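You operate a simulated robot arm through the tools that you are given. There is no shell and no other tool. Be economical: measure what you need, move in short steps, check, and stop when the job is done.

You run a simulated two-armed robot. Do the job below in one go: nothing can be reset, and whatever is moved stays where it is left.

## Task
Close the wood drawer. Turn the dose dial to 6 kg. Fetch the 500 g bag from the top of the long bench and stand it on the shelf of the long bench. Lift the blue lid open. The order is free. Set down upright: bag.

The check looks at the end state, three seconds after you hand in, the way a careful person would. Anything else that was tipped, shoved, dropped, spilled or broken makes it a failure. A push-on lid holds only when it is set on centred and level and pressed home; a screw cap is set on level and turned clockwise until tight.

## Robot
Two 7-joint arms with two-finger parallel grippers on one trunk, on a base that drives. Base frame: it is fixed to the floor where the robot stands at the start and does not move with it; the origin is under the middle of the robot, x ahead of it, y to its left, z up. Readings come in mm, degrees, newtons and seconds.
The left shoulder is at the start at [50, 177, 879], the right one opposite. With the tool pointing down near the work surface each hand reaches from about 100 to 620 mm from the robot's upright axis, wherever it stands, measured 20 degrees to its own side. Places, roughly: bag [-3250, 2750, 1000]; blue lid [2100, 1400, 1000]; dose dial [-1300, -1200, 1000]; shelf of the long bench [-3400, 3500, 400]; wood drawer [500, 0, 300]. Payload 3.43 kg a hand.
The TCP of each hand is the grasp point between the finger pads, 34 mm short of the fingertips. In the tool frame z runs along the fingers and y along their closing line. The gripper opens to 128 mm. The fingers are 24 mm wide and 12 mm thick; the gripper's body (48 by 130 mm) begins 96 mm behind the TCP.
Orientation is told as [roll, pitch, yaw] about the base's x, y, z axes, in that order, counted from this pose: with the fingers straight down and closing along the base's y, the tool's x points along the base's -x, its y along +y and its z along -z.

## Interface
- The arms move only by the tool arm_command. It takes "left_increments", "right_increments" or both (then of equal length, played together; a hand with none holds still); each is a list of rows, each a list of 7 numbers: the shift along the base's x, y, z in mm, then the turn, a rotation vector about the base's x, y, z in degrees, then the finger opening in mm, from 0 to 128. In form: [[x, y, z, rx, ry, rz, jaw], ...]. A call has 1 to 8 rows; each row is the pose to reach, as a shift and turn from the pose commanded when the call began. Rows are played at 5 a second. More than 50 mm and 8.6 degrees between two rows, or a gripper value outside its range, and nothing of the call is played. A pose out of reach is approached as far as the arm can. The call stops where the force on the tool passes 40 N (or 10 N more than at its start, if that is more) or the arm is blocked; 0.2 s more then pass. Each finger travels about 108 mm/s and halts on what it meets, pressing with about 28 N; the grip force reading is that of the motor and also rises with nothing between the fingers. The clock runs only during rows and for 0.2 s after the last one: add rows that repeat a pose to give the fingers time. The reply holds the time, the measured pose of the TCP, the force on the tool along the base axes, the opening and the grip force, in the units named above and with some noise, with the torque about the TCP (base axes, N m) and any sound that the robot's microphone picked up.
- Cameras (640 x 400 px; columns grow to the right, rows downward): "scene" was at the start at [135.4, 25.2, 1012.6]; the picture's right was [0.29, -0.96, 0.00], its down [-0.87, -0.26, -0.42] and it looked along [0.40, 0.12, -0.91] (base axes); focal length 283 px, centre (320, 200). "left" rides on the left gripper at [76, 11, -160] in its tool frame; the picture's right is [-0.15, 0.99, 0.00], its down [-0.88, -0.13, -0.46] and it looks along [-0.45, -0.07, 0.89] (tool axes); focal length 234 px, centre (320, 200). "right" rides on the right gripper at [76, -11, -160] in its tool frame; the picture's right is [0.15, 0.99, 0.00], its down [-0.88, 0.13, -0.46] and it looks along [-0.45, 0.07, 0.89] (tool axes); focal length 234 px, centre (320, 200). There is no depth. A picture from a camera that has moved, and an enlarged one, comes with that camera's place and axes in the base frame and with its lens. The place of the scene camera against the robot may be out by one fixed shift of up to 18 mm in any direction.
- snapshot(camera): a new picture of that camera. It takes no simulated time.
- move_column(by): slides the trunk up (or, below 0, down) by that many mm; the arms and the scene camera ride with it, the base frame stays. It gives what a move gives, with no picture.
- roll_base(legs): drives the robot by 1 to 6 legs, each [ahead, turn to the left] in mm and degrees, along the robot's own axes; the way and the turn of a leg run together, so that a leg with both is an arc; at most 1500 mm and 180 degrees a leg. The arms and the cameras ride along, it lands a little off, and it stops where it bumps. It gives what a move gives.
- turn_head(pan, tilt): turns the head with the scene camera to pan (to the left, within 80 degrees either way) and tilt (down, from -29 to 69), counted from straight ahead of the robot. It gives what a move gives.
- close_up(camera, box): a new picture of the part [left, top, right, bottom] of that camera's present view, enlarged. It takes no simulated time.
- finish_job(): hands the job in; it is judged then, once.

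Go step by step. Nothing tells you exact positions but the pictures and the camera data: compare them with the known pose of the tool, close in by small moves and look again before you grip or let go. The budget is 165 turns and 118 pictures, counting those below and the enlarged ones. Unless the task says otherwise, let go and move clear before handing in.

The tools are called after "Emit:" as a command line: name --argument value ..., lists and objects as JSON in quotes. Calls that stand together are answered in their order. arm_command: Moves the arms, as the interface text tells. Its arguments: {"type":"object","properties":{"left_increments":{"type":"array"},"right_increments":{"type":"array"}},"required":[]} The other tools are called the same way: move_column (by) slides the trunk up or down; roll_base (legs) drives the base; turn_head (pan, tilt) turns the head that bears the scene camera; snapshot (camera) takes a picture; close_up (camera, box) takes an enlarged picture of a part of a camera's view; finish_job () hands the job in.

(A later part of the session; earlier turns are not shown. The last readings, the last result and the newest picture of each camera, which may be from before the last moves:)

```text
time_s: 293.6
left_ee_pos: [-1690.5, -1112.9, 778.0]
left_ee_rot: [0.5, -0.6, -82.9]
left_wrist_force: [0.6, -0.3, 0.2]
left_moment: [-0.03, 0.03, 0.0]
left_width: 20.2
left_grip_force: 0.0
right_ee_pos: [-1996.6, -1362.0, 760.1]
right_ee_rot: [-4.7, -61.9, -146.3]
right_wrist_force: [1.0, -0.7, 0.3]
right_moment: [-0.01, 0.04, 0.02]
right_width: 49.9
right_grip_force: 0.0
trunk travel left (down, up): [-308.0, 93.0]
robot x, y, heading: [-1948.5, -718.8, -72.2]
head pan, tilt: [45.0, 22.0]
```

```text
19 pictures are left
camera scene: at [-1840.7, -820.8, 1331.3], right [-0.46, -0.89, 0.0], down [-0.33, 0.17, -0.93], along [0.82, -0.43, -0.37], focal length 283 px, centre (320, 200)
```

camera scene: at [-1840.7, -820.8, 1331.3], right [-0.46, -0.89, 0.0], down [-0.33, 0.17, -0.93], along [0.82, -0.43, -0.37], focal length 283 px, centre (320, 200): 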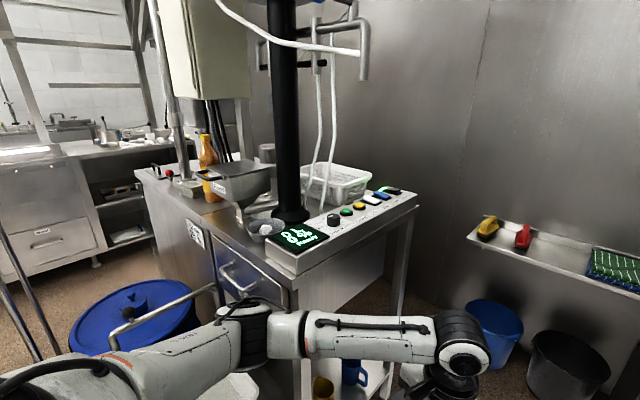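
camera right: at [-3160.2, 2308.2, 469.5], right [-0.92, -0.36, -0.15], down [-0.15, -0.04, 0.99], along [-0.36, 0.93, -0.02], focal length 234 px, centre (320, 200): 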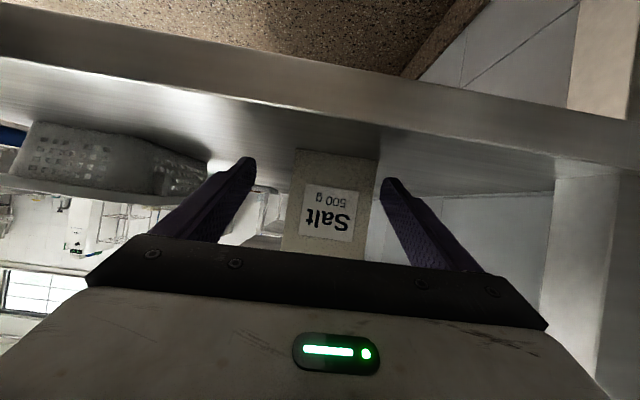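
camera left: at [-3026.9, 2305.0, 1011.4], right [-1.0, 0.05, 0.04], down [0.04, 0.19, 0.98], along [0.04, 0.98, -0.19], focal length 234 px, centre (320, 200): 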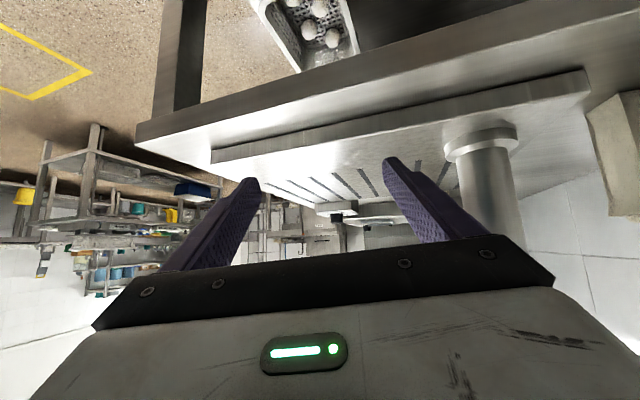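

The dose panel is on the counter's west end, with a display, a dark dial and coloured buttons. I zoom in on it.

Emit:
close_up --camera "scene" --box '[250, 170, 426, 280]'

```text
3.64 times, centred on (338, 225) of scene
camera zoom: at [-1840.7, -820.8, 1331.3], right [-0.46, -0.89, 0.0], down [-0.33, 0.17, -0.93], along [0.82, -0.43, -0.37], focal length 1030 px, centre (254, 109)
```

zoom: 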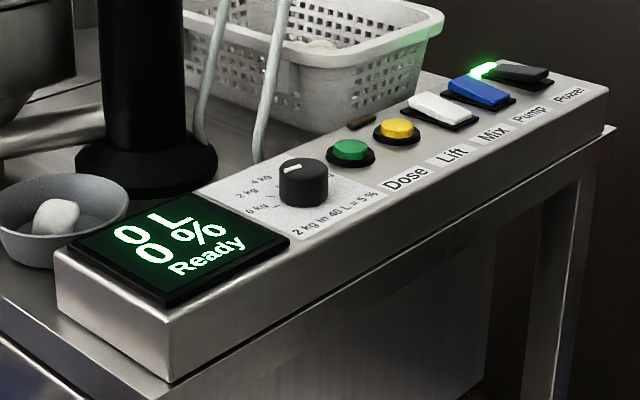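

The dial is a vertical-axis knob on top of the panel near (−1275, −1150, ~1000). I raise the left hand over counter height and take up a stance facing the counter end.

Emit:
arm_command --left_increments '[[0, 0, 45, 0, 0, 0, 20], [0, 0, 90, 0, 0, 0, 20], [0, 0, 135, 0, 0, 0, 20], [0, 0, 180, 0, 0, 0, 20], [0, 0, 225, 0, 0, 0, 20]]'

Emit:
move_column --by 90

Emit:
roll_base --legs '[[0, -3], [620, 0], [0, 93]]'

Emit:
snapshot --camera "left"

```text
time_s: 294.8
left_ee_pos: [-1689.9, -1112.7, 1003.8]
left_ee_rot: [0.4, -0.7, -83.0]
left_wrist_force: [-0.3, -0.5, 0.3]
left_moment: [0.0, -0.02, 0.0]
left_width: 20.0
left_grip_force: 0.0
right_ee_pos: [-1996.8, -1362.5, 759.7]
right_ee_rot: [-4.6, -61.8, -146.3]
right_wrist_force: [0.4, 0.4, -0.1]
right_moment: [0.0, -0.01, 0.02]
right_width: 50.2
right_grip_force: 0.0
trunk travel left (down, up): [-308.0, 93.0]
robot x, y, heading: [-1952.9, -717.8, -72.5]
head pan, tilt: [45.0, 22.0]
```

```text
time_s: 296.1
left_ee_pos: [-1689.0, -1112.3, 1092.4]
left_ee_rot: [0.4, -0.6, -83.0]
left_wrist_force: [-0.3, 0.3, -1.0]
left_moment: [-0.01, -0.01, 0.0]
left_width: 20.1
left_grip_force: 0.0
right_ee_pos: [-1997.4, -1361.9, 849.3]
right_ee_rot: [-4.6, -61.9, -146.2]
right_wrist_force: [-1.0, -0.1, -0.4]
right_moment: [0.0, 0.0, 0.01]
right_width: 50.2
right_grip_force: 0.0
trunk travel left (down, up): [-398.0, 3.0]
robot x, y, heading: [-1951.3, -721.8, -72.2]
head pan, tilt: [45.0, 22.0]
```

```text
time_s: 302.6
left_ee_pos: [-1335.1, -1297.4, 1097.8]
left_ee_rot: [0.8, -1.2, -23.8]
left_wrist_force: [-0.5, 0.8, 0.3]
left_moment: [-0.02, -0.02, 0.02]
left_width: 19.6
left_grip_force: 0.1
right_ee_pos: [-1284.2, -1710.3, 854.1]
right_ee_rot: [-4.7, -62.6, -88.9]
right_wrist_force: [0.3, -0.3, -0.4]
right_moment: [0.02, 0.02, -0.02]
right_width: 50.0
right_grip_force: 0.1
trunk travel left (down, up): [-398.0, 3.0]
robot x, y, heading: [-1799.2, -1324.7, -13.8]
head pan, tilt: [45.0, 22.0]
stopped in leg 3: the robot was blocked; the commanded pose is now the measured one
```

```text
17 pictures are left
camera left: at [-1402.5, -1254.8, 1257.7], right [0.53, 0.85, 0.01], down [0.74, -0.48, 0.47], along [0.41, -0.24, -0.88], focal length 234 px, centre (320, 200)
```

left: 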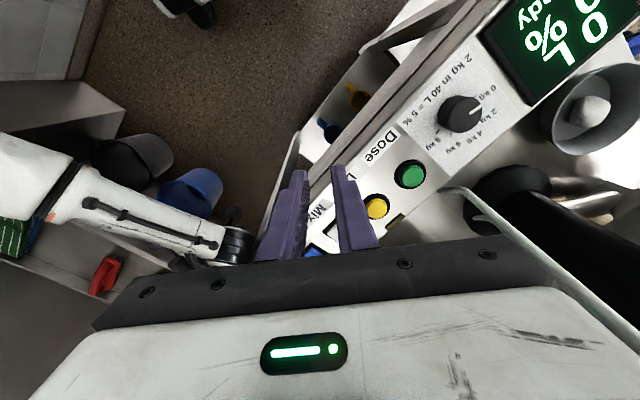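

The left camera sees the dial and its labels. I take an enlarged view.

Emit:
close_up --camera "left" --box '[392, 60, 536, 150]'

```text
4.44 times, centred on (464, 105) of left
camera zoom: at [-1402.5, -1254.8, 1257.7], right [0.53, 0.85, 0.01], down [0.74, -0.48, 0.47], along [0.41, -0.24, -0.88], focal length 1041 px, centre (-320, 622)
```

zoom: 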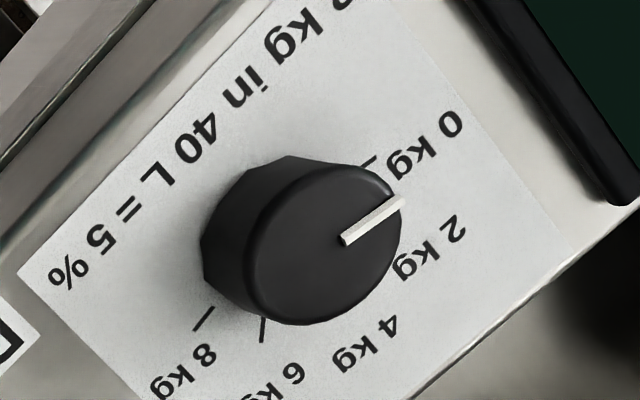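

The dial's top is at about (−1302, −1156, 1034), 32 mm across. Its pointer is near 0 kg and 6 kg lies about 120° clockwise. I bring the left hand above it and turn the wrist counter-clockwise, ready for a clockwise stroke.

Emit:
arm_command --left_increments '[[5, 20, 0, 0, 0, 7.7, 40], [10, 41, 0, 0, 0, 15.4, 54], [14, 61, 0, 0, 0, 23.1, 54], [19, 81, 0, 0, 0, 30.8, 54], [24, 101, 0, 0, 0, 38.5, 54], [29, 121, 0, 0, 0, 46.2, 54], [33, 141, 0, 0, 0, 53.9, 54]]'

Emit:
snapshot --camera "left"

```text
time_s: 304.2
left_ee_pos: [-1302.0, -1155.0, 1100.9]
left_ee_rot: [0.1, -1.4, 30.5]
left_wrist_force: [0.1, -1.9, 0.9]
left_moment: [0.21, -0.05, 0.0]
left_width: 53.9
left_grip_force: 0.1
right_ee_pos: [-1283.6, -1705.0, 853.3]
right_ee_rot: [-4.6, -62.2, -88.3]
right_wrist_force: [0.0, 1.2, -1.0]
right_moment: [0.0, 0.01, -0.04]
right_width: 49.9
right_grip_force: 0.1
trunk travel left (down, up): [-398.0, 3.0]
robot x, y, heading: [-1800.3, -1317.0, -13.4]
head pan, tilt: [45.0, 22.0]
```

```text
15 pictures are left
camera left: at [-1375.7, -1185.7, 1261.1], right [-0.38, 0.93, 0.0], down [0.82, 0.33, 0.48], along [0.44, 0.18, -0.88], focal length 234 px, centre (320, 200)
```

left: 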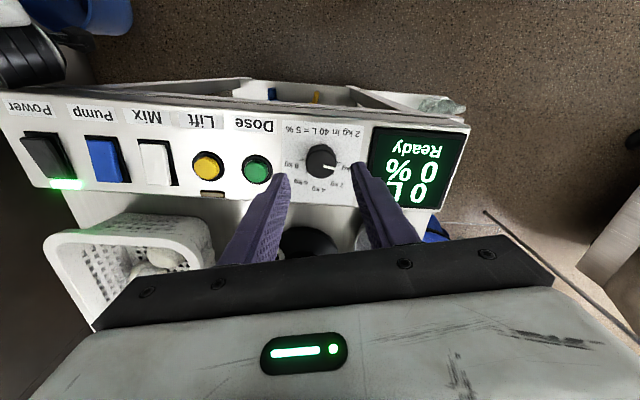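

Well aligned over the dial. I descend to put the fingertips around the knob and close.

Emit:
arm_command --left_increments '[[-1, 0, -15, 0, 0, 0, 54], [-2, 0, -28, 0, 0, 0, 54], [-2, 0, -38, 0, 0, 0, 54], [-2, 0, -43, 0, 0, 0, 54], [-2, 0, -43, 0, 0, 0, 30], [-2, 0, -43, 0, 0, 0, 20], [-2, 0, -43, 0, 0, 0, 20]]'

Emit:
snapshot --camera "left"

```text
time_s: 305.8
left_ee_pos: [-1304.5, -1153.4, 1055.5]
left_ee_rot: [0.0, -1.2, 30.1]
left_wrist_force: [-0.6, 0.3, 0.1]
left_moment: [-0.03, 0.02, 0.01]
left_width: 20.0
left_grip_force: 0.1
right_ee_pos: [-1285.0, -1707.4, 854.1]
right_ee_rot: [-4.9, -62.7, -88.6]
right_wrist_force: [-0.4, 0.0, 0.1]
right_moment: [0.02, 0.02, -0.01]
right_width: 50.0
right_grip_force: 0.2
trunk travel left (down, up): [-398.0, 3.0]
robot x, y, heading: [-1794.8, -1317.2, -13.1]
head pan, tilt: [45.0, 22.0]
```

```text
14 pictures are left
camera left: at [-1377.6, -1182.0, 1215.5], right [-0.37, 0.93, 0.0], down [0.82, 0.33, 0.47], along [0.44, 0.18, -0.88], focal length 234 px, centre (320, 200)
```

left: 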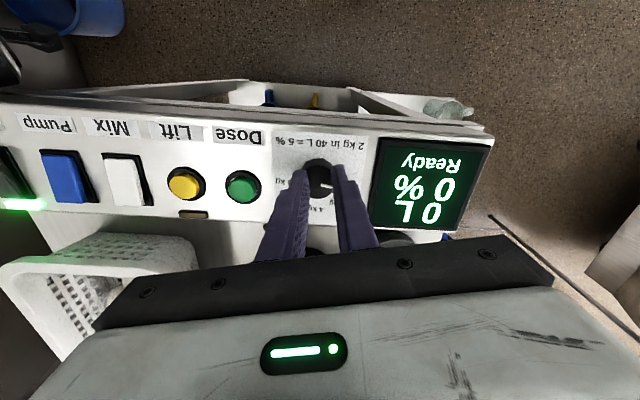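

The fingers closed above the knob without touching it, so it sits lower than I estimated. I open, go 14 mm lower and close again.

Emit:
arm_command --left_increments '[[4, 1, 0, 0, 0, 0, 54], [4, 1, 0, 0, 0, 0, 54], [4, 1, -8, 0, 0, 0, 54], [4, 1, -14, 0, 0, 0, 54], [4, 1, -14, 0, 0, 0, 30], [4, 1, -14, 0, 0, 0, 20], [4, 1, -14, 0, 0, 0, 20]]'

```text
time_s: 307.4
left_ee_pos: [-1299.4, -1153.7, 1040.5]
left_ee_rot: [0.0, -1.2, 30.1]
left_wrist_force: [6.0, -4.5, -4.4]
left_moment: [-0.25, -0.31, -0.04]
left_width: 32.5
left_grip_force: 44.5
right_ee_pos: [-1284.3, -1707.4, 854.3]
right_ee_rot: [-5.0, -62.7, -88.6]
right_wrist_force: [-0.2, 0.0, 0.5]
right_moment: [0.01, 0.02, -0.02]
right_width: 49.7
right_grip_force: 0.0
trunk travel left (down, up): [-398.0, 3.0]
robot x, y, heading: [-1797.5, -1321.4, -13.3]
head pan, tilt: [45.0, 22.0]
```

The knob is gripped (32.5 mm). I turn it 60° clockwise.

Emit:
arm_command --left_increments '[[0, 0, 0, 0, 0, -7.5, 20], [0, 0, 0, 0, 0, -15, 20], [0, 0, 0, 0, 0, -22.5, 20], [0, 0, 0, 0, 0, -30, 20], [0, 0, 0, 0, 0, -37.5, 20], [0, 0, 0, 0, 0, -45, 20], [0, 0, 0, 0, 0, -52.5, 20], [0, 0, 0, 0, 0, -60, 20]]'

Emit:
close_up --camera "left" --box '[240, 110, 400, 210]'

```text
time_s: 309.2
left_ee_pos: [-1298.3, -1150.9, 1041.7]
left_ee_rot: [0.8, -1.3, -29.8]
left_wrist_force: [5.1, 12.3, -0.4]
left_moment: [-0.37, -0.76, 0.01]
left_width: 32.8
left_grip_force: 44.5
right_ee_pos: [-1285.9, -1708.0, 852.1]
right_ee_rot: [-5.1, -62.8, -88.6]
right_wrist_force: [-0.2, -0.3, 0.2]
right_moment: [0.03, 0.0, 0.01]
right_width: 49.8
right_grip_force: 0.0
trunk travel left (down, up): [-398.0, 3.0]
robot x, y, heading: [-1796.4, -1320.1, -13.1]
head pan, tilt: [45.0, 22.0]
```

```text
4.00 times, centred on (320, 160) of left
camera zoom: at [-1363.1, -1102.6, 1201.7], right [0.62, 0.79, 0.02], down [0.69, -0.55, 0.47], along [0.38, -0.28, -0.88], focal length 937 px, centre (320, 360)
```

zoom: 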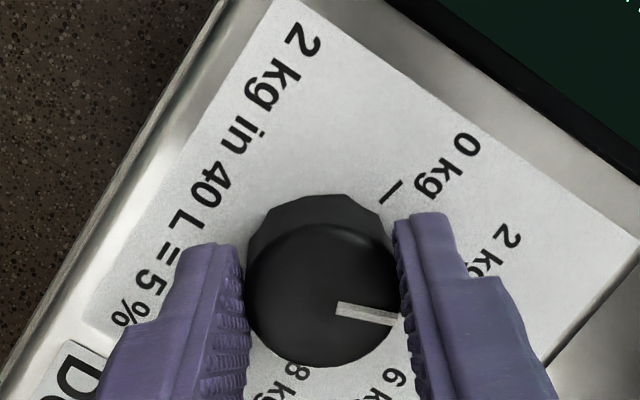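

The pointer now stands at about half-way (≈35° in base, aiming for about −27° at 6 kg). I continue another 60° clockwise without re-gripping.

Emit:
arm_command --left_increments '[[0, 0, 0, 0, 0, -7.5, 20], [0, 0, 0, 0, 0, -15, 20], [0, 0, 0, 0, 0, -22.5, 20], [0, 0, 0, 0, 0, -30, 20], [0, 0, 0, 0, 0, -37.5, 20], [0, 0, 0, 0, 0, -45, 20], [0, 0, 0, 0, 0, -52.5, 20], [0, 0, 0, 0, 0, -60, 20]]'

Emit:
close_up --camera "left" --box '[240, 110, 400, 210]'

```text
time_s: 311.0
left_ee_pos: [-1297.1, -1149.2, 1041.3]
left_ee_rot: [1.5, -0.4, -89.5]
left_wrist_force: [21.1, 27.4, 3.2]
left_moment: [-0.12, -0.21, 0.06]
left_width: 32.8
left_grip_force: 45.4
right_ee_pos: [-1285.2, -1707.8, 852.8]
right_ee_rot: [-5.0, -62.8, -88.6]
right_wrist_force: [0.1, -0.1, 0.9]
right_moment: [0.01, -0.01, 0.01]
right_width: 50.0
right_grip_force: 0.0
trunk travel left (down, up): [-398.0, 3.0]
robot x, y, heading: [-1800.1, -1322.0, -13.6]
head pan, tilt: [45.0, 22.0]
```

```text
4.00 times, centred on (320, 160) of left
camera zoom: at [-1290.3, -1071.5, 1203.0], right [0.99, -0.14, 0.03], down [-0.14, -0.88, 0.46], along [-0.04, -0.46, -0.89], focal length 937 px, centre (320, 360)
```

zoom: 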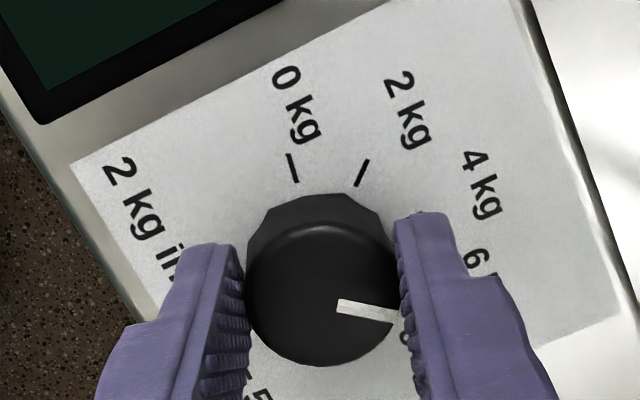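

The pointer reads about −20° to −28°, close to the 6 kg tick. I release, lift, and check it against the ticks.

Emit:
arm_command --left_increments '[[0, 0, 0, 0, 0, 0, 40], [0, 0, 0, 0, 0, 0, 54], [0, 0, 0, 0, 0, 0, 54], [0, 0, 20, 0, 0, 0, 54], [-5, 10, 50, 0, 0, 0, 70], [-20, 30, 60, 0, 0, 0, 70]]'

Emit:
close_up --camera "left" --box '[250, 90, 410, 190]'

```text
time_s: 312.4
left_ee_pos: [-1319.6, -1123.8, 1101.8]
left_ee_rot: [1.2, -0.6, -90.0]
left_wrist_force: [0.4, -0.5, 0.6]
left_moment: [-0.01, 0.01, -0.02]
left_width: 70.0
left_grip_force: 0.0
right_ee_pos: [-1285.0, -1708.2, 854.1]
right_ee_rot: [-5.1, -62.7, -88.6]
right_wrist_force: [0.2, 0.8, -0.7]
right_moment: [0.01, -0.01, 0.05]
right_width: 50.2
right_grip_force: 0.1
trunk travel left (down, up): [-398.0, 3.0]
robot x, y, heading: [-1799.6, -1320.4, -13.4]
head pan, tilt: [45.0, 22.0]
```

```text
4.00 times, centred on (330, 140) of left
camera zoom: at [-1311.9, -1044.5, 1262.4], right [0.99, -0.14, 0.02], down [-0.14, -0.88, 0.46], along [-0.05, -0.46, -0.89], focal length 937 px, centre (280, 440)
```

zoom: 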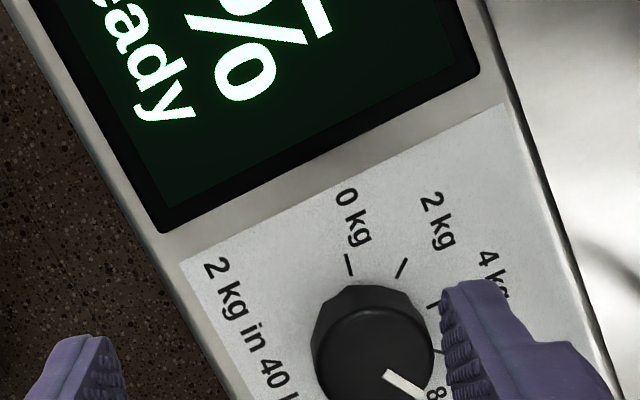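

After release the pointer sits near −44° (about 7 kg): the off-centre grip dragged the knob. Tick directions fit 40° per 2 kg with 6 kg at about −22°. I re-grip truly centred at (−1297, −1152) and turn back 22°.

Emit:
arm_command --left_increments '[[12, -14, 0, 0, 0, 0, 60], [23, -28, 0, 0, 0, 0, 56], [23, -28, -25, 0, 0, 0, 56], [23, -28, -48, 0, 0, 0, 56], [23, -28, -60, 0, 0, 0, 56], [23, -28, -60, 0, 0, 0, 36], [23, -28, -60, 0, 0, 0, 25], [23, -28, -60, 0, 0, 0, 25]]'

Emit:
arm_command --left_increments '[[0, 0, 0, 0, 0, 5.5, 25], [0, 0, 0, 0, 0, 11, 25], [0, 0, 0, 0, 0, 16.5, 25], [0, 0, 0, 0, 0, 22, 25], [0, 0, 0, 0, 0, 22, 25]]'

Emit:
close_up --camera "left" --box '[240, 110, 400, 210]'

```text
time_s: 314.2
left_ee_pos: [-1296.2, -1151.8, 1042.1]
left_ee_rot: [1.1, -0.7, -89.9]
left_wrist_force: [-0.9, -0.7, -1.2]
left_moment: [-0.23, 0.1, -0.02]
left_width: 33.2
left_grip_force: 44.9
right_ee_pos: [-1284.1, -1707.6, 852.6]
right_ee_rot: [-5.0, -62.7, -88.7]
right_wrist_force: [0.6, -0.1, -0.1]
right_moment: [0.02, -0.02, -0.01]
right_width: 50.2
right_grip_force: 0.0
trunk travel left (down, up): [-398.0, 3.0]
robot x, y, heading: [-1798.8, -1320.7, -13.4]
head pan, tilt: [45.0, 22.0]
```

```text
time_s: 315.4
left_ee_pos: [-1295.8, -1151.5, 1041.8]
left_ee_rot: [1.0, -0.8, -67.8]
left_wrist_force: [-5.0, -1.6, 1.2]
left_moment: [0.63, 0.57, -0.03]
left_width: 33.0
left_grip_force: 45.1
right_ee_pos: [-1285.1, -1708.4, 852.6]
right_ee_rot: [-5.0, -62.6, -88.6]
right_wrist_force: [0.7, 0.2, 0.7]
right_moment: [-0.01, 0.02, -0.02]
right_width: 49.7
right_grip_force: 0.1
trunk travel left (down, up): [-398.0, 3.0]
robot x, y, heading: [-1797.3, -1322.7, -13.2]
head pan, tilt: [45.0, 22.0]
```

```text
4.00 times, centred on (320, 160) of left
camera zoom: at [-1317.9, -1075.2, 1202.1], right [0.97, 0.24, 0.02], down [0.2, -0.86, 0.47], along [0.13, -0.45, -0.88], focal length 937 px, centre (320, 360)
```

zoom: 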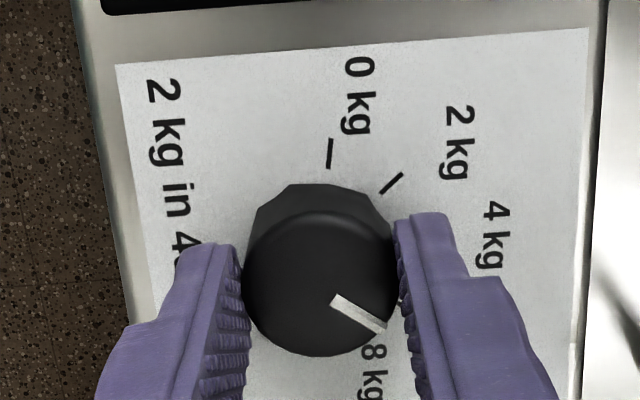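

In this view, ticks 0 and 2 lie at 94.6° and 57.5°, putting 6 kg at about −16.6°, and the pointer reads −16.5°. The lateral forces are small, so I release gently and lift straight up.

Emit:
arm_command --left_increments '[[0, 0, 0, 0, 0, 0, 38], [0, 0, 0, 0, 0, 0, 48], [0, 0, 0, 0, 0, 0, 56], [0, 0, 0, 0, 0, 0, 56], [0, 0, 20, 0, 0, 0, 56], [0, 0, 45, 0, 0, 0, 56], [0, 0, 60, 0, 0, 0, 80], [0, 0, 60, 0, 0, 0, 110]]'

Emit:
close_up --camera "left" --box '[240, 90, 400, 190]'

```text
time_s: 317.2
left_ee_pos: [-1297.2, -1151.4, 1100.5]
left_ee_rot: [0.9, -0.9, -67.8]
left_wrist_force: [-0.1, -0.8, 0.0]
left_moment: [-0.02, 0.03, -0.01]
left_width: 109.6
left_grip_force: 0.1
right_ee_pos: [-1284.1, -1710.3, 852.8]
right_ee_rot: [-5.0, -62.6, -88.6]
right_wrist_force: [0.6, 0.2, 0.3]
right_moment: [-0.01, 0.02, 0.0]
right_width: 50.0
right_grip_force: 0.1
trunk travel left (down, up): [-398.0, 3.0]
robot x, y, heading: [-1797.5, -1321.1, -13.1]
head pan, tilt: [45.0, 22.0]
```

```text
4.00 times, centred on (320, 140) of left
camera zoom: at [-1318.4, -1074.9, 1261.9], right [0.97, 0.24, 0.02], down [0.2, -0.86, 0.47], along [0.13, -0.45, -0.88], focal length 937 px, centre (320, 440)
```

zoom: 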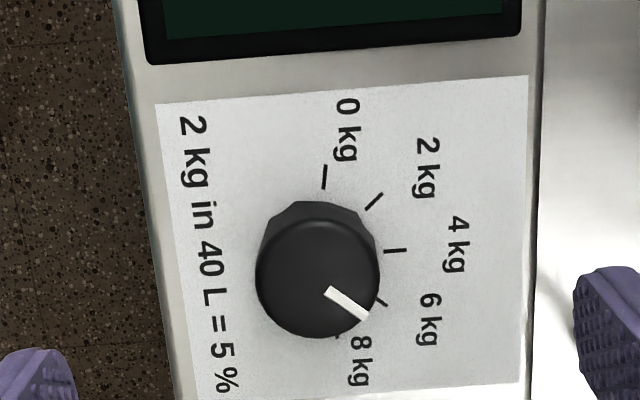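

The pointer now reads about 4° past the 6 kg tick, so the release drags it a little. I do one small correction: grip again and turn back 7°.

Emit:
arm_command --left_increments '[[0, 0, 0, 0, 0, 0, 80], [0, 0, -20, 0, 0, 0, 56], [0, 0, -40, 0, 0, 0, 56], [0, 0, -59, 0, 0, 0, 56], [0, 0, -59, 0, 0, 0, 40], [0, 0, -59, 0, 0, 0, 28], [0, 0, -59, 0, 0, 3.5, 28], [0, 0, -59, 0, 0, 7, 28]]'

Emit:
arm_command --left_increments '[[0, 0, 0, 0, 0, 0, 34], [0, 0, 0, 0, 0, 0, 40], [0, 0, 0, 0, 0, 0, 56], [0, 0, 0, 0, 0, 0, 60], [0, 0, 20, 0, 0, 0, 60], [0, 0, 45, 0, 0, 0, 60], [0, 0, 60, 0, 0, 0, 90], [0, 0, 60, 0, 0, 0, 110]]'

Emit:
close_up --camera "left" --box '[240, 90, 400, 190]'

```text
time_s: 319.0
left_ee_pos: [-1296.4, -1152.7, 1041.9]
left_ee_rot: [0.9, -0.9, -60.8]
left_wrist_force: [-7.3, -1.4, 3.0]
left_moment: [-0.1, 0.21, -0.02]
left_width: 32.8
left_grip_force: 45.2
right_ee_pos: [-1284.1, -1710.5, 853.1]
right_ee_rot: [-5.0, -62.6, -88.7]
right_wrist_force: [0.3, 0.4, -0.1]
right_moment: [-0.01, -0.02, 0.01]
right_width: 50.0
right_grip_force: 0.0
trunk travel left (down, up): [-398.0, 3.0]
robot x, y, heading: [-1795.6, -1321.8, -13.4]
head pan, tilt: [45.0, 22.0]
```

```text
time_s: 320.8
left_ee_pos: [-1297.9, -1152.3, 1102.7]
left_ee_rot: [1.0, -0.9, -60.9]
left_wrist_force: [0.2, 0.4, 0.8]
left_moment: [-0.01, -0.02, -0.01]
left_width: 110.2
left_grip_force: 0.1
right_ee_pos: [-1285.5, -1709.4, 853.0]
right_ee_rot: [-5.1, -62.6, -88.7]
right_wrist_force: [-0.7, 0.1, 0.8]
right_moment: [0.02, -0.01, 0.0]
right_width: 50.1
right_grip_force: 0.2
trunk travel left (down, up): [-398.0, 3.0]
robot x, y, heading: [-1799.2, -1320.9, -13.3]
head pan, tilt: [45.0, 22.0]
```

```text
4.00 times, centred on (320, 140) of left
camera zoom: at [-1327.3, -1078.4, 1262.8], right [0.94, 0.35, 0.02], down [0.3, -0.83, 0.47], along [0.18, -0.43, -0.88], focal length 937 px, centre (320, 440)
```

zoom: 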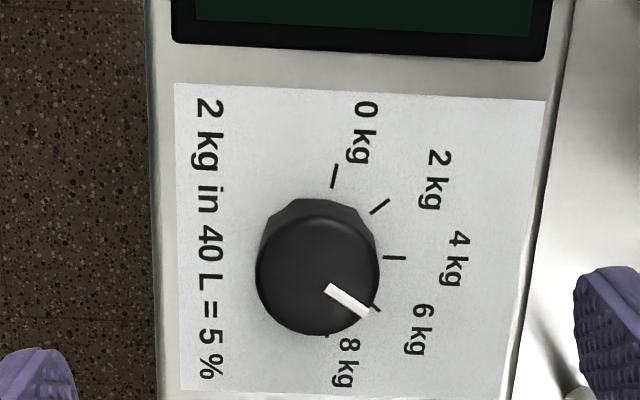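

The pointer is on the 6 kg tick (about −15 to −18° against −17°), so the dial is done. I leave the alley backwards the way I came, pulling the right hand in first.

Emit:
roll_base --legs '[[0, -62]]'

Emit:
arm_command --right_increments '[[25, 7, 0, 0, 0, 0, 20], [50, 14, 0, 0, 0, 0, 20], [75, 20, 0, 0, 0, 0, 20], [100, 27, 0, 0, 0, 0, 20], [126, 34, 0, 0, 0, 0, 20]]' --left_increments '[[0, 0, 0, 0, 0, 0, 60], [0, 0, 0, 0, 0, 0, 20], [0, 0, 0, 0, 0, 0, 20], [0, 0, 0, 0, 0, 0, 20], [0, 0, 0, 0, 0, 0, 20]]'

Emit:
roll_base --legs '[[-620, 0], [0, 3], [-1450, 0]]'

```text
time_s: 323.9
left_ee_pos: [-1411.6, -1694.5, 1095.9]
left_ee_rot: [0.4, -0.7, -123.1]
left_wrist_force: [-0.2, 0.2, 0.7]
left_moment: [0.01, -0.01, 0.0]
left_width: 109.8
left_grip_force: 0.0
right_ee_pos: [-1901.2, -1961.8, 846.5]
right_ee_rot: [-6.2, -62.5, -149.9]
right_wrist_force: [0.9, -0.3, 0.3]
right_moment: [-0.02, -0.02, -0.01]
right_width: 50.2
right_grip_force: 0.1
trunk travel left (down, up): [-398.0, 3.0]
robot x, y, heading: [-1798.8, -1321.7, -75.8]
head pan, tilt: [45.0, 22.0]
```

```text
time_s: 325.3
left_ee_pos: [-1410.7, -1695.2, 1096.6]
left_ee_rot: [0.5, -0.5, -123.2]
left_wrist_force: [0.3, 0.6, -0.5]
left_moment: [0.03, -0.03, -0.03]
left_width: 19.9
left_grip_force: 0.1
right_ee_pos: [-1869.7, -1927.9, 890.3]
right_ee_rot: [-4.7, -65.9, -157.0]
right_wrist_force: [-0.3, -0.3, -0.3]
right_moment: [0.02, -0.01, 0.01]
right_width: 20.1
right_grip_force: 0.1
right hand out of reach, approached as far as the arm can: row 1, 2, 3, 4, 5
trunk travel left (down, up): [-398.0, 3.0]
robot x, y, heading: [-1798.7, -1322.2, -75.4]
head pan, tilt: [45.0, 22.0]
stopped in row 5 (right hand): the arm was blocked; the commanded pose is now the measured one
```

```text
time_s: 335.2
left_ee_pos: [-1963.3, 218.4, 1096.6]
left_ee_rot: [0.4, -0.3, -123.2]
left_wrist_force: [-0.3, -0.4, 0.6]
left_moment: [-0.02, -0.02, -0.01]
left_width: 20.0
left_grip_force: 0.0
right_ee_pos: [-2425.0, -32.6, 888.1]
right_ee_rot: [-5.2, -66.7, -156.4]
right_wrist_force: [-0.6, -0.9, 0.0]
right_moment: [-0.01, 0.05, 0.0]
right_width: 20.3
right_grip_force: 0.0
trunk travel left (down, up): [-398.0, 3.0]
robot x, y, heading: [-2344.9, 584.0, -74.0]
head pan, tilt: [45.0, 22.0]
stopped in leg 3: the robot was blocked; the commanded pose is now the measured one
```

Emit:
roll_base --legs '[[40, 0]]'

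Emit:
arm_command --left_increments '[[-36, -10, 0, 0, 0, 8, 20], [-72, -20, 0, 0, 0, 16, 20], [-108, -31, 0, 0, 0, 24, 20], [-144, -41, 0, 0, 0, 32, 20]]'

Emit:
roll_base --legs '[[0, 5], [-1250, 0]]'

```text
time_s: 335.9
left_ee_pos: [-1959.2, 212.2, 1097.2]
left_ee_rot: [0.4, -0.2, -122.9]
left_wrist_force: [0.4, 0.5, -0.1]
left_moment: [-0.03, -0.03, 0.0]
left_width: 20.0
left_grip_force: 0.2
right_ee_pos: [-2431.2, -41.8, 886.3]
right_ee_rot: [-5.8, -67.3, -156.6]
right_wrist_force: [0.9, 0.8, 0.3]
right_moment: [-0.02, -0.04, 0.03]
right_width: 20.2
right_grip_force: 0.0
trunk travel left (down, up): [-398.0, 3.0]
robot x, y, heading: [-2345.1, 573.0, -74.0]
head pan, tilt: [45.0, 22.0]
stopped in leg 1: the robot was blocked; the commanded pose is now the measured one
```

```text
time_s: 336.9
left_ee_pos: [-2096.0, 171.7, 1091.6]
left_ee_rot: [0.0, -0.4, -90.7]
left_wrist_force: [0.2, 0.2, 0.4]
left_moment: [0.01, -0.01, 0.0]
left_width: 20.0
left_grip_force: 0.0
right_ee_pos: [-2422.4, -40.2, 887.4]
right_ee_rot: [-6.2, -67.5, -155.9]
right_wrist_force: [0.4, -0.2, 0.3]
right_moment: [0.01, 0.02, -0.01]
right_width: 20.0
right_grip_force: 0.0
trunk travel left (down, up): [-398.0, 3.0]
robot x, y, heading: [-2340.4, 575.9, -74.2]
head pan, tilt: [45.0, 22.0]
```

```text
time_s: 343.7
left_ee_pos: [-2504.8, 1351.3, 1093.2]
left_ee_rot: [-0.1, -0.5, -85.7]
left_wrist_force: [0.6, 0.5, -1.0]
left_moment: [-0.04, 0.0, 0.05]
left_width: 20.1
left_grip_force: 0.1
right_ee_pos: [-2810.0, 1110.7, 887.4]
right_ee_rot: [-6.1, -67.5, -150.8]
right_wrist_force: [0.1, -0.7, -0.8]
right_moment: [0.02, 0.0, 0.01]
right_width: 19.8
right_grip_force: 0.0
trunk travel left (down, up): [-398.0, 3.0]
robot x, y, heading: [-2787.0, 1732.7, -69.0]
head pan, tilt: [45.0, 22.0]
```

The right arm is too long to turn in the alley. I fold the right hand to tool-down here, which shortens its reach.

Emit:
arm_command --right_increments '[[17, 13, -14, 4.1, -7.4, 0, 20], [34, 26, -28, 8.2, -14.7, 0, 20], [51, 40, -42, 12.3, -22.1, 0, 20], [68, 53, -55, 16.5, -29.5, 0, 20], [85, 66, -69, 20.6, -36.8, 0, 20], [102, 80, -83, 24.7, -44.2, 0, 20], [119, 93, -96, 28.8, -51.5, 0, 20], [136, 106, -110, 32.9, -58.9, 0, 20]]'

Emit:
roll_base --legs '[[500, 0], [0, -16], [-850, 0]]'

```text
time_s: 345.5
left_ee_pos: [-2504.2, 1350.4, 1092.4]
left_ee_rot: [-0.1, -0.4, -85.7]
left_wrist_force: [-0.1, 1.1, -0.5]
left_moment: [-0.05, 0.01, 0.03]
left_width: 19.9
left_grip_force: 0.1
right_ee_pos: [-2687.7, 1212.5, 770.6]
right_ee_rot: [-6.7, -1.1, -151.5]
right_wrist_force: [0.3, 0.7, -0.1]
right_moment: [-0.02, 0.0, 0.0]
right_width: 19.8
right_grip_force: 0.0
trunk travel left (down, up): [-398.0, 3.0]
robot x, y, heading: [-2785.1, 1729.2, -68.8]
head pan, tilt: [45.0, 22.0]
```

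```text
time_s: 353.5
left_ee_pos: [-2515.1, 1680.9, 1091.6]
left_ee_rot: [-0.1, -0.4, -102.2]
left_wrist_force: [-0.5, -0.4, 0.3]
left_moment: [-0.01, -0.01, -0.02]
left_width: 20.2
left_grip_force: 0.1
right_ee_pos: [-2732.8, 1597.5, 772.7]
right_ee_rot: [-6.4, -1.1, -168.3]
right_wrist_force: [-0.3, 0.6, -0.6]
right_moment: [0.0, 0.0, -0.04]
right_width: 19.9
right_grip_force: 0.1
trunk travel left (down, up): [-398.0, 3.0]
robot x, y, heading: [-2679.6, 2129.1, -85.5]
head pan, tilt: [45.0, 22.0]
```

The arm is compact now. I back out diagonally between bench and machine, then cross the open floor towards the other side of the smoker.

Emit:
roll_base --legs '[[0, -38], [-800, 0], [0, 113.5], [1247, 0], [0, 28]]'

Emit:
turn_head --pan -10 --tilt 20

Emit:
snapshot --camera "scene"

```text
time_s: 371.7
left_ee_pos: [-611.7, 2861.7, 1091.8]
left_ee_rot: [0.0, -0.4, 2.2]
left_wrist_force: [-0.2, 0.8, -0.5]
left_moment: [-0.02, 0.03, 0.02]
left_width: 19.9
left_grip_force: 0.1
right_ee_pos: [-476.9, 2671.6, 773.0]
right_ee_rot: [-6.5, -1.4, -63.7]
right_wrist_force: [-1.0, 0.6, 0.3]
right_moment: [0.02, 0.02, 0.0]
right_width: 19.9
right_grip_force: 0.0
trunk travel left (down, up): [-398.0, 3.0]
robot x, y, heading: [-1000.0, 2593.0, 19.1]
head pan, tilt: [45.0, 22.0]
```

```text
time_s: 372.9
left_ee_pos: [-609.2, 2862.2, 1092.8]
left_ee_rot: [-0.1, -0.4, 2.3]
left_wrist_force: [0.9, -0.7, 0.0]
left_moment: [-0.02, -0.01, 0.02]
left_width: 19.9
left_grip_force: 0.1
right_ee_pos: [-475.9, 2671.3, 772.1]
right_ee_rot: [-6.6, -1.3, -63.8]
right_wrist_force: [0.7, 0.2, -0.3]
right_moment: [-0.02, 0.02, -0.01]
right_width: 20.2
right_grip_force: 0.0
trunk travel left (down, up): [-398.0, 3.0]
robot x, y, heading: [-997.0, 2595.2, 19.1]
head pan, tilt: [-10.0, 20.0]
```

```text
7 pictures are left
camera scene: at [-834.5, 2638.6, 1424.6], right [0.16, -0.99, 0.0], down [-0.34, -0.05, -0.94], along [0.93, 0.15, -0.34], focal length 283 px, centre (320, 200)
```

scene: 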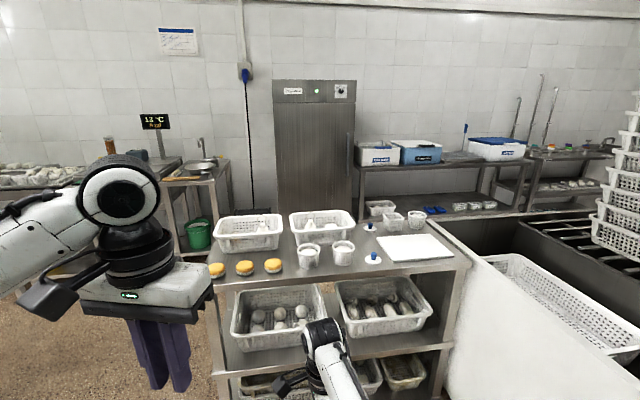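

A work table stands ahead, joined to the smoker, with the cooler table along the back wall behind an aisle. I go round the work table's left end into that aisle.

Emit:
roll_base --legs '[[0, 89.3], [824, 0], [0, -90], [1380, 0]]'

Emit:
roll_base --legs '[[0, -51.9], [760, 0], [0, -38]]'

Emit:
turn_head --pan 15 --tilt 20

Emit:
snapshot --camera "scene"

```text
time_s: 382.1
left_ee_pos: [-1444.6, 3819.2, 1091.7]
left_ee_rot: [-0.2, -0.5, 81.2]
left_wrist_force: [0.2, 0.1, -0.2]
left_moment: [0.0, -0.02, -0.02]
left_width: 20.2
left_grip_force: 0.0
right_ee_pos: [-1241.7, 3914.4, 772.9]
right_ee_rot: [-6.1, 0.8, 15.6]
right_wrist_force: [-6.4, 1.1, 1.7]
right_moment: [0.14, 0.08, 0.11]
right_width: 21.5
right_grip_force: 0.8
trunk travel left (down, up): [-398.0, 3.0]
robot x, y, heading: [-1255.9, 3383.5, 98.2]
head pan, tilt: [-10.0, 20.0]
stopped in leg 3: the force on the tool passed its limit at 71 N (the readings are from after the stop); the commanded pose is now the measured one
```

```text
time_s: 382.9
left_ee_pos: [-1439.1, 3822.2, 1091.8]
left_ee_rot: [0.0, -0.5, 80.3]
left_wrist_force: [0.9, 0.9, 0.1]
left_moment: [-0.02, -0.01, 0.0]
left_width: 20.1
left_grip_force: 0.0
right_ee_pos: [-1242.1, 3914.1, 773.2]
right_ee_rot: [-5.8, 2.5, 15.1]
right_wrist_force: [-9.2, 1.8, 0.9]
right_moment: [0.15, 0.13, 0.13]
right_width: 21.9
right_grip_force: 1.8
trunk travel left (down, up): [-398.0, 3.0]
robot x, y, heading: [-1254.8, 3383.9, 97.4]
head pan, tilt: [-10.0, 20.0]
stopped in leg 1: the force on the tool passed its limit at 52 N (the readings are from after the stop); the commanded pose is now the measured one
```

```text
time_s: 383.8
left_ee_pos: [-1438.5, 3821.9, 1091.4]
left_ee_rot: [-0.3, -0.4, 80.3]
left_wrist_force: [0.2, -0.6, -0.7]
left_moment: [0.01, 0.01, -0.03]
left_width: 20.1
left_grip_force: 0.0
right_ee_pos: [-1240.9, 3913.6, 772.4]
right_ee_rot: [-5.9, 2.4, 15.0]
right_wrist_force: [-12.4, 2.4, 1.7]
right_moment: [0.1, 0.19, 0.17]
right_width: 22.6
right_grip_force: 2.3
trunk travel left (down, up): [-398.0, 3.0]
robot x, y, heading: [-1256.6, 3388.3, 97.3]
head pan, tilt: [15.0, 20.0]
```

```text
6 pictures are left
camera scene: at [-1293.4, 3549.0, 1424.5], right [0.93, 0.38, 0.0], down [0.13, -0.32, -0.94], along [-0.36, 0.87, -0.34], focal length 283 px, centre (320, 200)
```

scene: 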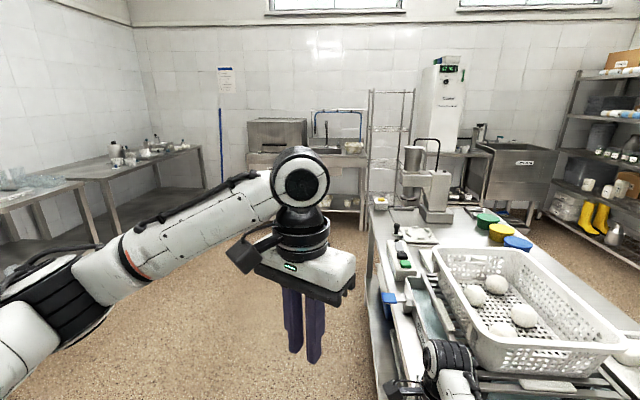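

The right hand touched the centre cart's side at (−1241, 3914). I back off, then pass between the cart and the work table.

Emit:
roll_base --legs '[[-310, 0], [0, -70], [1460, 0]]'

Emit:
roll_base --legs '[[0, -58], [740, 0], [0, -42]]'

```text
time_s: 395.8
left_ee_pos: [413.9, 4081.7, 1092.1]
left_ee_rot: [-0.2, -0.4, 11.1]
left_wrist_force: [-0.3, 1.0, -0.1]
left_moment: [-0.01, 0.0, 0.02]
left_width: 19.8
left_grip_force: 0.1
right_ee_pos: [568.1, 3929.6, 773.0]
right_ee_rot: [-5.9, 2.2, -54.2]
right_wrist_force: [-0.7, 0.1, -0.1]
right_moment: [-0.01, -0.01, -0.01]
right_width: 20.1
right_grip_force: 0.0
trunk travel left (down, up): [-398.0, 3.0]
robot x, y, heading: [68.0, 3757.9, 28.3]
head pan, tilt: [15.0, 20.0]
```

```text
time_s: 402.8
left_ee_pos: [1173.1, 3278.8, 1092.0]
left_ee_rot: [0.5, 0.2, -46.5]
left_wrist_force: [-8.0, 9.2, 0.3]
left_moment: [-1.35, -1.2, 0.73]
left_width: 20.0
left_grip_force: 0.1
right_ee_pos: [1123.4, 3061.0, 774.1]
right_ee_rot: [-5.7, 2.2, -112.9]
right_wrist_force: [0.0, -0.5, -0.3]
right_moment: [0.0, 0.01, 0.02]
right_width: 20.2
right_grip_force: 0.0
trunk travel left (down, up): [-398.0, 3.0]
robot x, y, heading: [717.5, 3399.5, -30.8]
head pan, tilt: [15.0, 20.0]
stopped in leg 3: the force on the tool passed its limit at 57 N (the readings are from after the stop); the commanded pose is now the measured one
```

Emit:
roll_base --legs '[[-130, 0], [0, -41], [1250, 0]]'

Emit:
turn_head --pan 40 --tilt 25

Emit:
snapshot --camera "scene"

```text
time_s: 411.9
left_ee_pos: [1250.4, 1877.6, 1090.6]
left_ee_rot: [0.5, 0.3, -88.6]
left_wrist_force: [0.3, -0.2, 0.9]
left_moment: [0.03, 0.01, -0.01]
left_width: 20.1
left_grip_force: 0.1
right_ee_pos: [1065.7, 1749.5, 772.8]
right_ee_rot: [-5.8, 2.4, -154.8]
right_wrist_force: [-0.5, -0.4, 0.2]
right_moment: [0.0, 0.03, -0.01]
right_width: 19.9
right_grip_force: 0.0
trunk travel left (down, up): [-398.0, 3.0]
robot x, y, heading: [988.4, 2268.8, -72.6]
head pan, tilt: [15.0, 20.0]
```

```text
time_s: 412.8
left_ee_pos: [1248.2, 1877.0, 1092.0]
left_ee_rot: [0.6, 0.3, -88.5]
left_wrist_force: [-0.1, 0.3, -0.2]
left_moment: [0.02, 0.0, 0.03]
left_width: 20.1
left_grip_force: 0.1
right_ee_pos: [1065.2, 1750.0, 773.7]
right_ee_rot: [-5.9, 2.3, -154.7]
right_wrist_force: [0.0, 0.6, 0.0]
right_moment: [-0.01, 0.03, 0.02]
right_width: 20.0
right_grip_force: 0.0
trunk travel left (down, up): [-398.0, 3.0]
robot x, y, heading: [987.2, 2272.0, -72.4]
head pan, tilt: [40.0, 25.0]
```

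```text
5 pictures are left
camera scene: at [1094.0, 2163.5, 1416.5], right [-0.54, -0.84, 0.0], down [-0.36, 0.23, -0.91], along [0.76, -0.49, -0.42], focal length 283 px, centre (320, 200)
```

scene: 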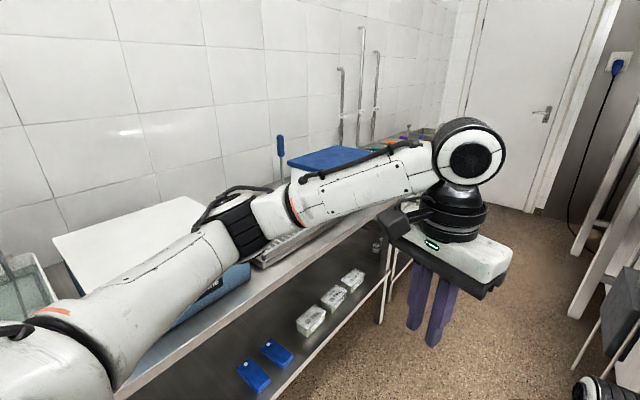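

The cooler with the blue lid is on the back table ahead. I move along the aisle and turn to face it.

Emit:
roll_base --legs '[[0, -3.6], [1200, 0], [0, 94]]'

Emit:
turn_head --pan 0 --tilt 25

Emit:
snapshot --camera "scene"

```text
time_s: 417.9
left_ee_pos: [1457.9, 948.4, 1091.7]
left_ee_rot: [0.6, 0.2, -92.1]
left_wrist_force: [0.1, 0.7, -0.2]
left_moment: [0.01, -0.03, 0.01]
left_width: 20.1
left_grip_force: 0.1
right_ee_pos: [1268.4, 832.6, 774.8]
right_ee_rot: [-5.7, 2.5, -158.5]
right_wrist_force: [-0.6, 0.1, -0.9]
right_moment: [-0.01, -0.04, -0.02]
right_width: 20.1
right_grip_force: 0.0
trunk travel left (down, up): [-398.0, 3.0]
robot x, y, heading: [1227.2, 1358.7, -76.6]
head pan, tilt: [40.0, 25.0]
stopped in leg 2: the robot was blocked; the commanded pose is now the measured one
```

```text
time_s: 418.9
left_ee_pos: [1459.9, 947.1, 1091.5]
left_ee_rot: [0.6, 0.2, -92.1]
left_wrist_force: [-0.3, -0.2, 0.0]
left_moment: [0.0, -0.02, 0.0]
left_width: 20.1
left_grip_force: 0.0
right_ee_pos: [1267.9, 832.8, 774.5]
right_ee_rot: [-5.8, 2.4, -158.5]
right_wrist_force: [-0.2, 0.3, -0.1]
right_moment: [0.0, -0.02, -0.01]
right_width: 19.8
right_grip_force: 0.1
trunk travel left (down, up): [-398.0, 3.0]
robot x, y, heading: [1227.7, 1359.6, -76.5]
head pan, tilt: [0.0, 25.0]
```

```text
4 pictures are left
camera scene: at [1272.6, 1210.2, 1416.5], right [-0.97, -0.23, 0.0], down [-0.1, 0.41, -0.91], along [0.21, -0.88, -0.42], focal length 283 px, centre (320, 200)
```

scene: 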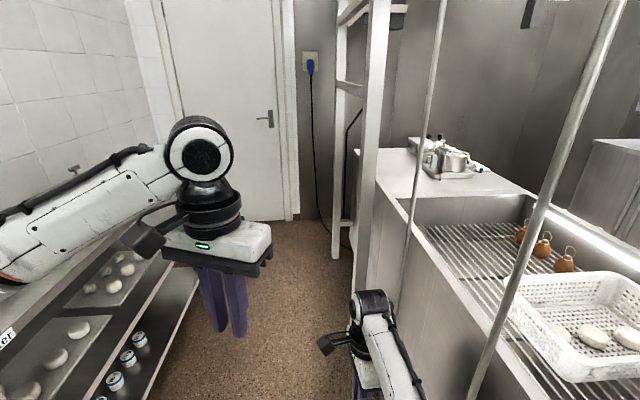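

The right arm is against a post of the smoker frame. I back off slightly, steer a little left past it, and turn to face the cooler in stages.

Emit:
roll_base --legs '[[-70, 0], [0, 12], [400, 0], [0, 58], [-90, 0], [0, 25]]'

```text
time_s: 426.1
left_ee_pos: [1786.1, 1151.7, 1092.8]
left_ee_rot: [0.7, 0.1, -22.0]
left_wrist_force: [1.2, 0.6, 0.5]
left_moment: [0.0, -0.01, 0.01]
left_width: 20.1
left_grip_force: 0.0
right_ee_pos: [1831.4, 932.4, 773.5]
right_ee_rot: [-5.8, 2.4, -88.2]
right_wrist_force: [0.7, 0.6, -0.6]
right_moment: [0.01, 0.01, 0.02]
right_width: 20.2
right_grip_force: 0.1
trunk travel left (down, up): [-398.0, 3.0]
robot x, y, heading: [1318.3, 1072.1, -6.2]
head pan, tilt: [0.0, 25.0]
stopped in leg 5: the robot was blocked; the commanded pose is now the measured one
```

Emit:
roll_base --legs '[[0, 20]]'

Emit:
snapshot --camera "scene"

```text
time_s: 427.6
left_ee_pos: [1730.4, 1305.8, 1093.5]
left_ee_rot: [0.5, 0.0, -2.1]
left_wrist_force: [0.1, -0.5, -0.5]
left_moment: [-0.03, 0.0, -0.02]
left_width: 20.0
left_grip_force: 0.1
right_ee_pos: [1847.4, 1114.6, 773.9]
right_ee_rot: [-5.7, 2.4, -68.2]
right_wrist_force: [-1.1, 0.0, 0.7]
right_moment: [0.03, 0.01, 0.01]
right_width: 19.7
right_grip_force: 0.0
trunk travel left (down, up): [-398.0, 3.0]
robot x, y, heading: [1317.7, 1069.2, 13.5]
head pan, tilt: [0.0, 25.0]
```

```text
3 pictures are left
camera scene: at [1484.6, 1119.8, 1416.5], right [0.24, -0.97, 0.0], down [-0.41, -0.1, -0.91], along [0.88, 0.22, -0.42], focal length 283 px, centre (320, 200)
```

scene: 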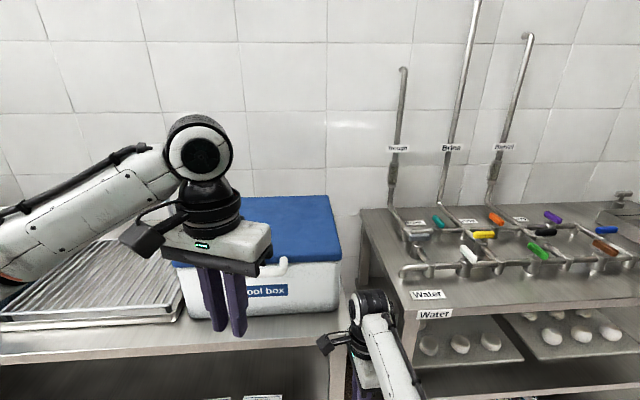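

The cool box with the blue lid is right ahead. I take an enlarged view of its front edge.

Emit:
close_up --camera "scene" --box '[160, 190, 352, 310]'

```text
3.33 times, centred on (256, 250) of scene
camera zoom: at [1484.6, 1119.8, 1416.5], right [0.24, -0.97, 0.0], down [-0.41, -0.1, -0.91], along [0.88, 0.22, -0.42], focal length 944 px, centre (533, 33)
```

zoom: 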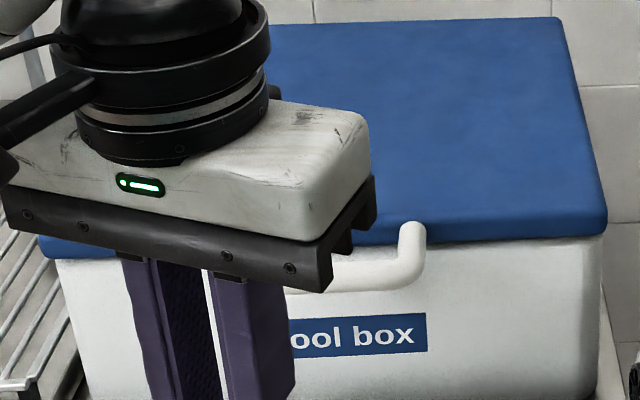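

The lid has a white bar handle across its front, at about (1925, 1366) and z ≈ 1015. I will lift it from beneath with the left fingers pointing forward. First I swing the right arm out to the side.

Emit:
arm_command --right_increments '[[0, -46, 0, 0, 0, -5, 20], [-5, -92, 0, 0, 0, -10, 20], [-15, -138, 0, 0, 0, -15, 20], [-28, -184, 0, 0, 0, -20, 20], [-43, -229, 0, 0, 0, -25, 20], [-60, -273, 0, 0, 0, -30, 20], [-80, -316, 0, 0, 0, -35, 20], [-105, -356, 0, 0, 0, -40, 20]]'

```text
time_s: 429.4
left_ee_pos: [1731.1, 1305.9, 1092.5]
left_ee_rot: [0.5, 0.2, -2.1]
left_wrist_force: [-0.6, 0.1, 0.0]
left_moment: [0.03, 0.03, -0.03]
left_width: 20.0
left_grip_force: 0.0
right_ee_pos: [1740.2, 759.2, 773.5]
right_ee_rot: [-5.7, 2.4, -108.3]
right_wrist_force: [0.8, 0.2, 0.3]
right_moment: [0.01, -0.01, 0.03]
right_width: 20.0
right_grip_force: 0.1
trunk travel left (down, up): [-398.0, 3.0]
robot x, y, heading: [1322.5, 1072.2, 13.6]
head pan, tilt: [0.0, 25.0]
```

Emit:
arm_command --left_increments '[[8, 3, -8, 0.9, -7.7, 1.3, 10], [15, 5, -16, 1.9, -15.4, 2.7, 0], [23, 8, -24, 2.8, -23.1, 4, 0], [30, 10, -32, 3.7, -30.8, 5.3, 0], [38, 13, -40, 4.7, -38.5, 6.6, 0], [45, 15, -48, 5.6, -46.1, 8, 0], [53, 18, -56, 6.6, -53.8, 9.3, 0], [60, 20, -64, 7.5, -61.5, 10.6, 0]]'

Emit:
arm_command --left_increments '[[10, 4, -12, 0.9, -7.7, 1.3, 0], [20, 7, -25, 1.9, -15.4, 2.7, 0], [30, 11, -38, 2.8, -23.1, 4, 0], [40, 14, -50, 2.8, -23.1, 4, 0], [50, 17, -60, 2.8, -23.1, 4, 0]]'

Emit:
close_up --camera "scene" --box '[160, 170, 384, 310]'

```text
time_s: 431.2
left_ee_pos: [1792.1, 1325.6, 1029.3]
left_ee_rot: [6.3, -61.7, 6.3]
left_wrist_force: [0.0, -0.4, -1.2]
left_moment: [0.01, 0.03, 0.0]
left_width: 0.2
left_grip_force: 28.3
right_ee_pos: [1741.0, 760.7, 773.7]
right_ee_rot: [-5.7, 2.4, -108.1]
right_wrist_force: [-0.6, 0.3, 0.2]
right_moment: [0.01, 0.01, 0.0]
right_width: 19.9
right_grip_force: 0.1
trunk travel left (down, up): [-398.0, 3.0]
robot x, y, heading: [1318.5, 1070.3, 13.6]
head pan, tilt: [0.0, 25.0]
```

```text
time_s: 432.4
left_ee_pos: [1841.6, 1343.0, 968.6]
left_ee_rot: [0.5, -84.9, 16.2]
left_wrist_force: [-0.7, 0.0, 0.1]
left_moment: [0.02, 0.02, 0.01]
left_width: 0.0
left_grip_force: 27.7
right_ee_pos: [1741.4, 759.4, 774.6]
right_ee_rot: [-5.6, 2.4, -108.2]
right_wrist_force: [-0.3, 0.0, 0.1]
right_moment: [0.0, -0.05, -0.01]
right_width: 19.9
right_grip_force: 0.0
trunk travel left (down, up): [-398.0, 3.0]
robot x, y, heading: [1318.3, 1073.5, 13.7]
head pan, tilt: [0.0, 25.0]
```

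```text
2.86 times, centred on (272, 240) of scene
camera zoom: at [1484.9, 1119.3, 1416.5], right [0.24, -0.97, 0.0], down [-0.41, -0.1, -0.91], along [0.88, 0.22, -0.42], focal length 809 px, centre (457, 86)
```

zoom: 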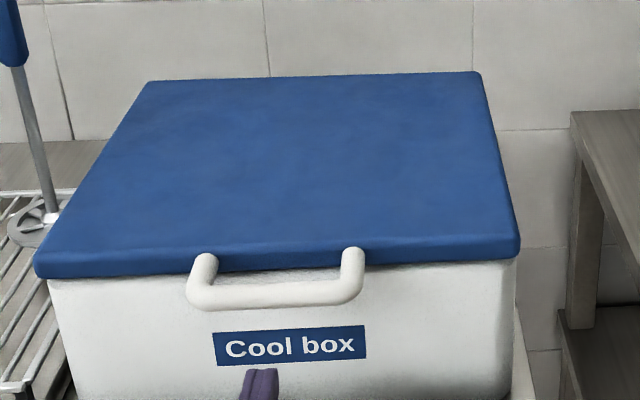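

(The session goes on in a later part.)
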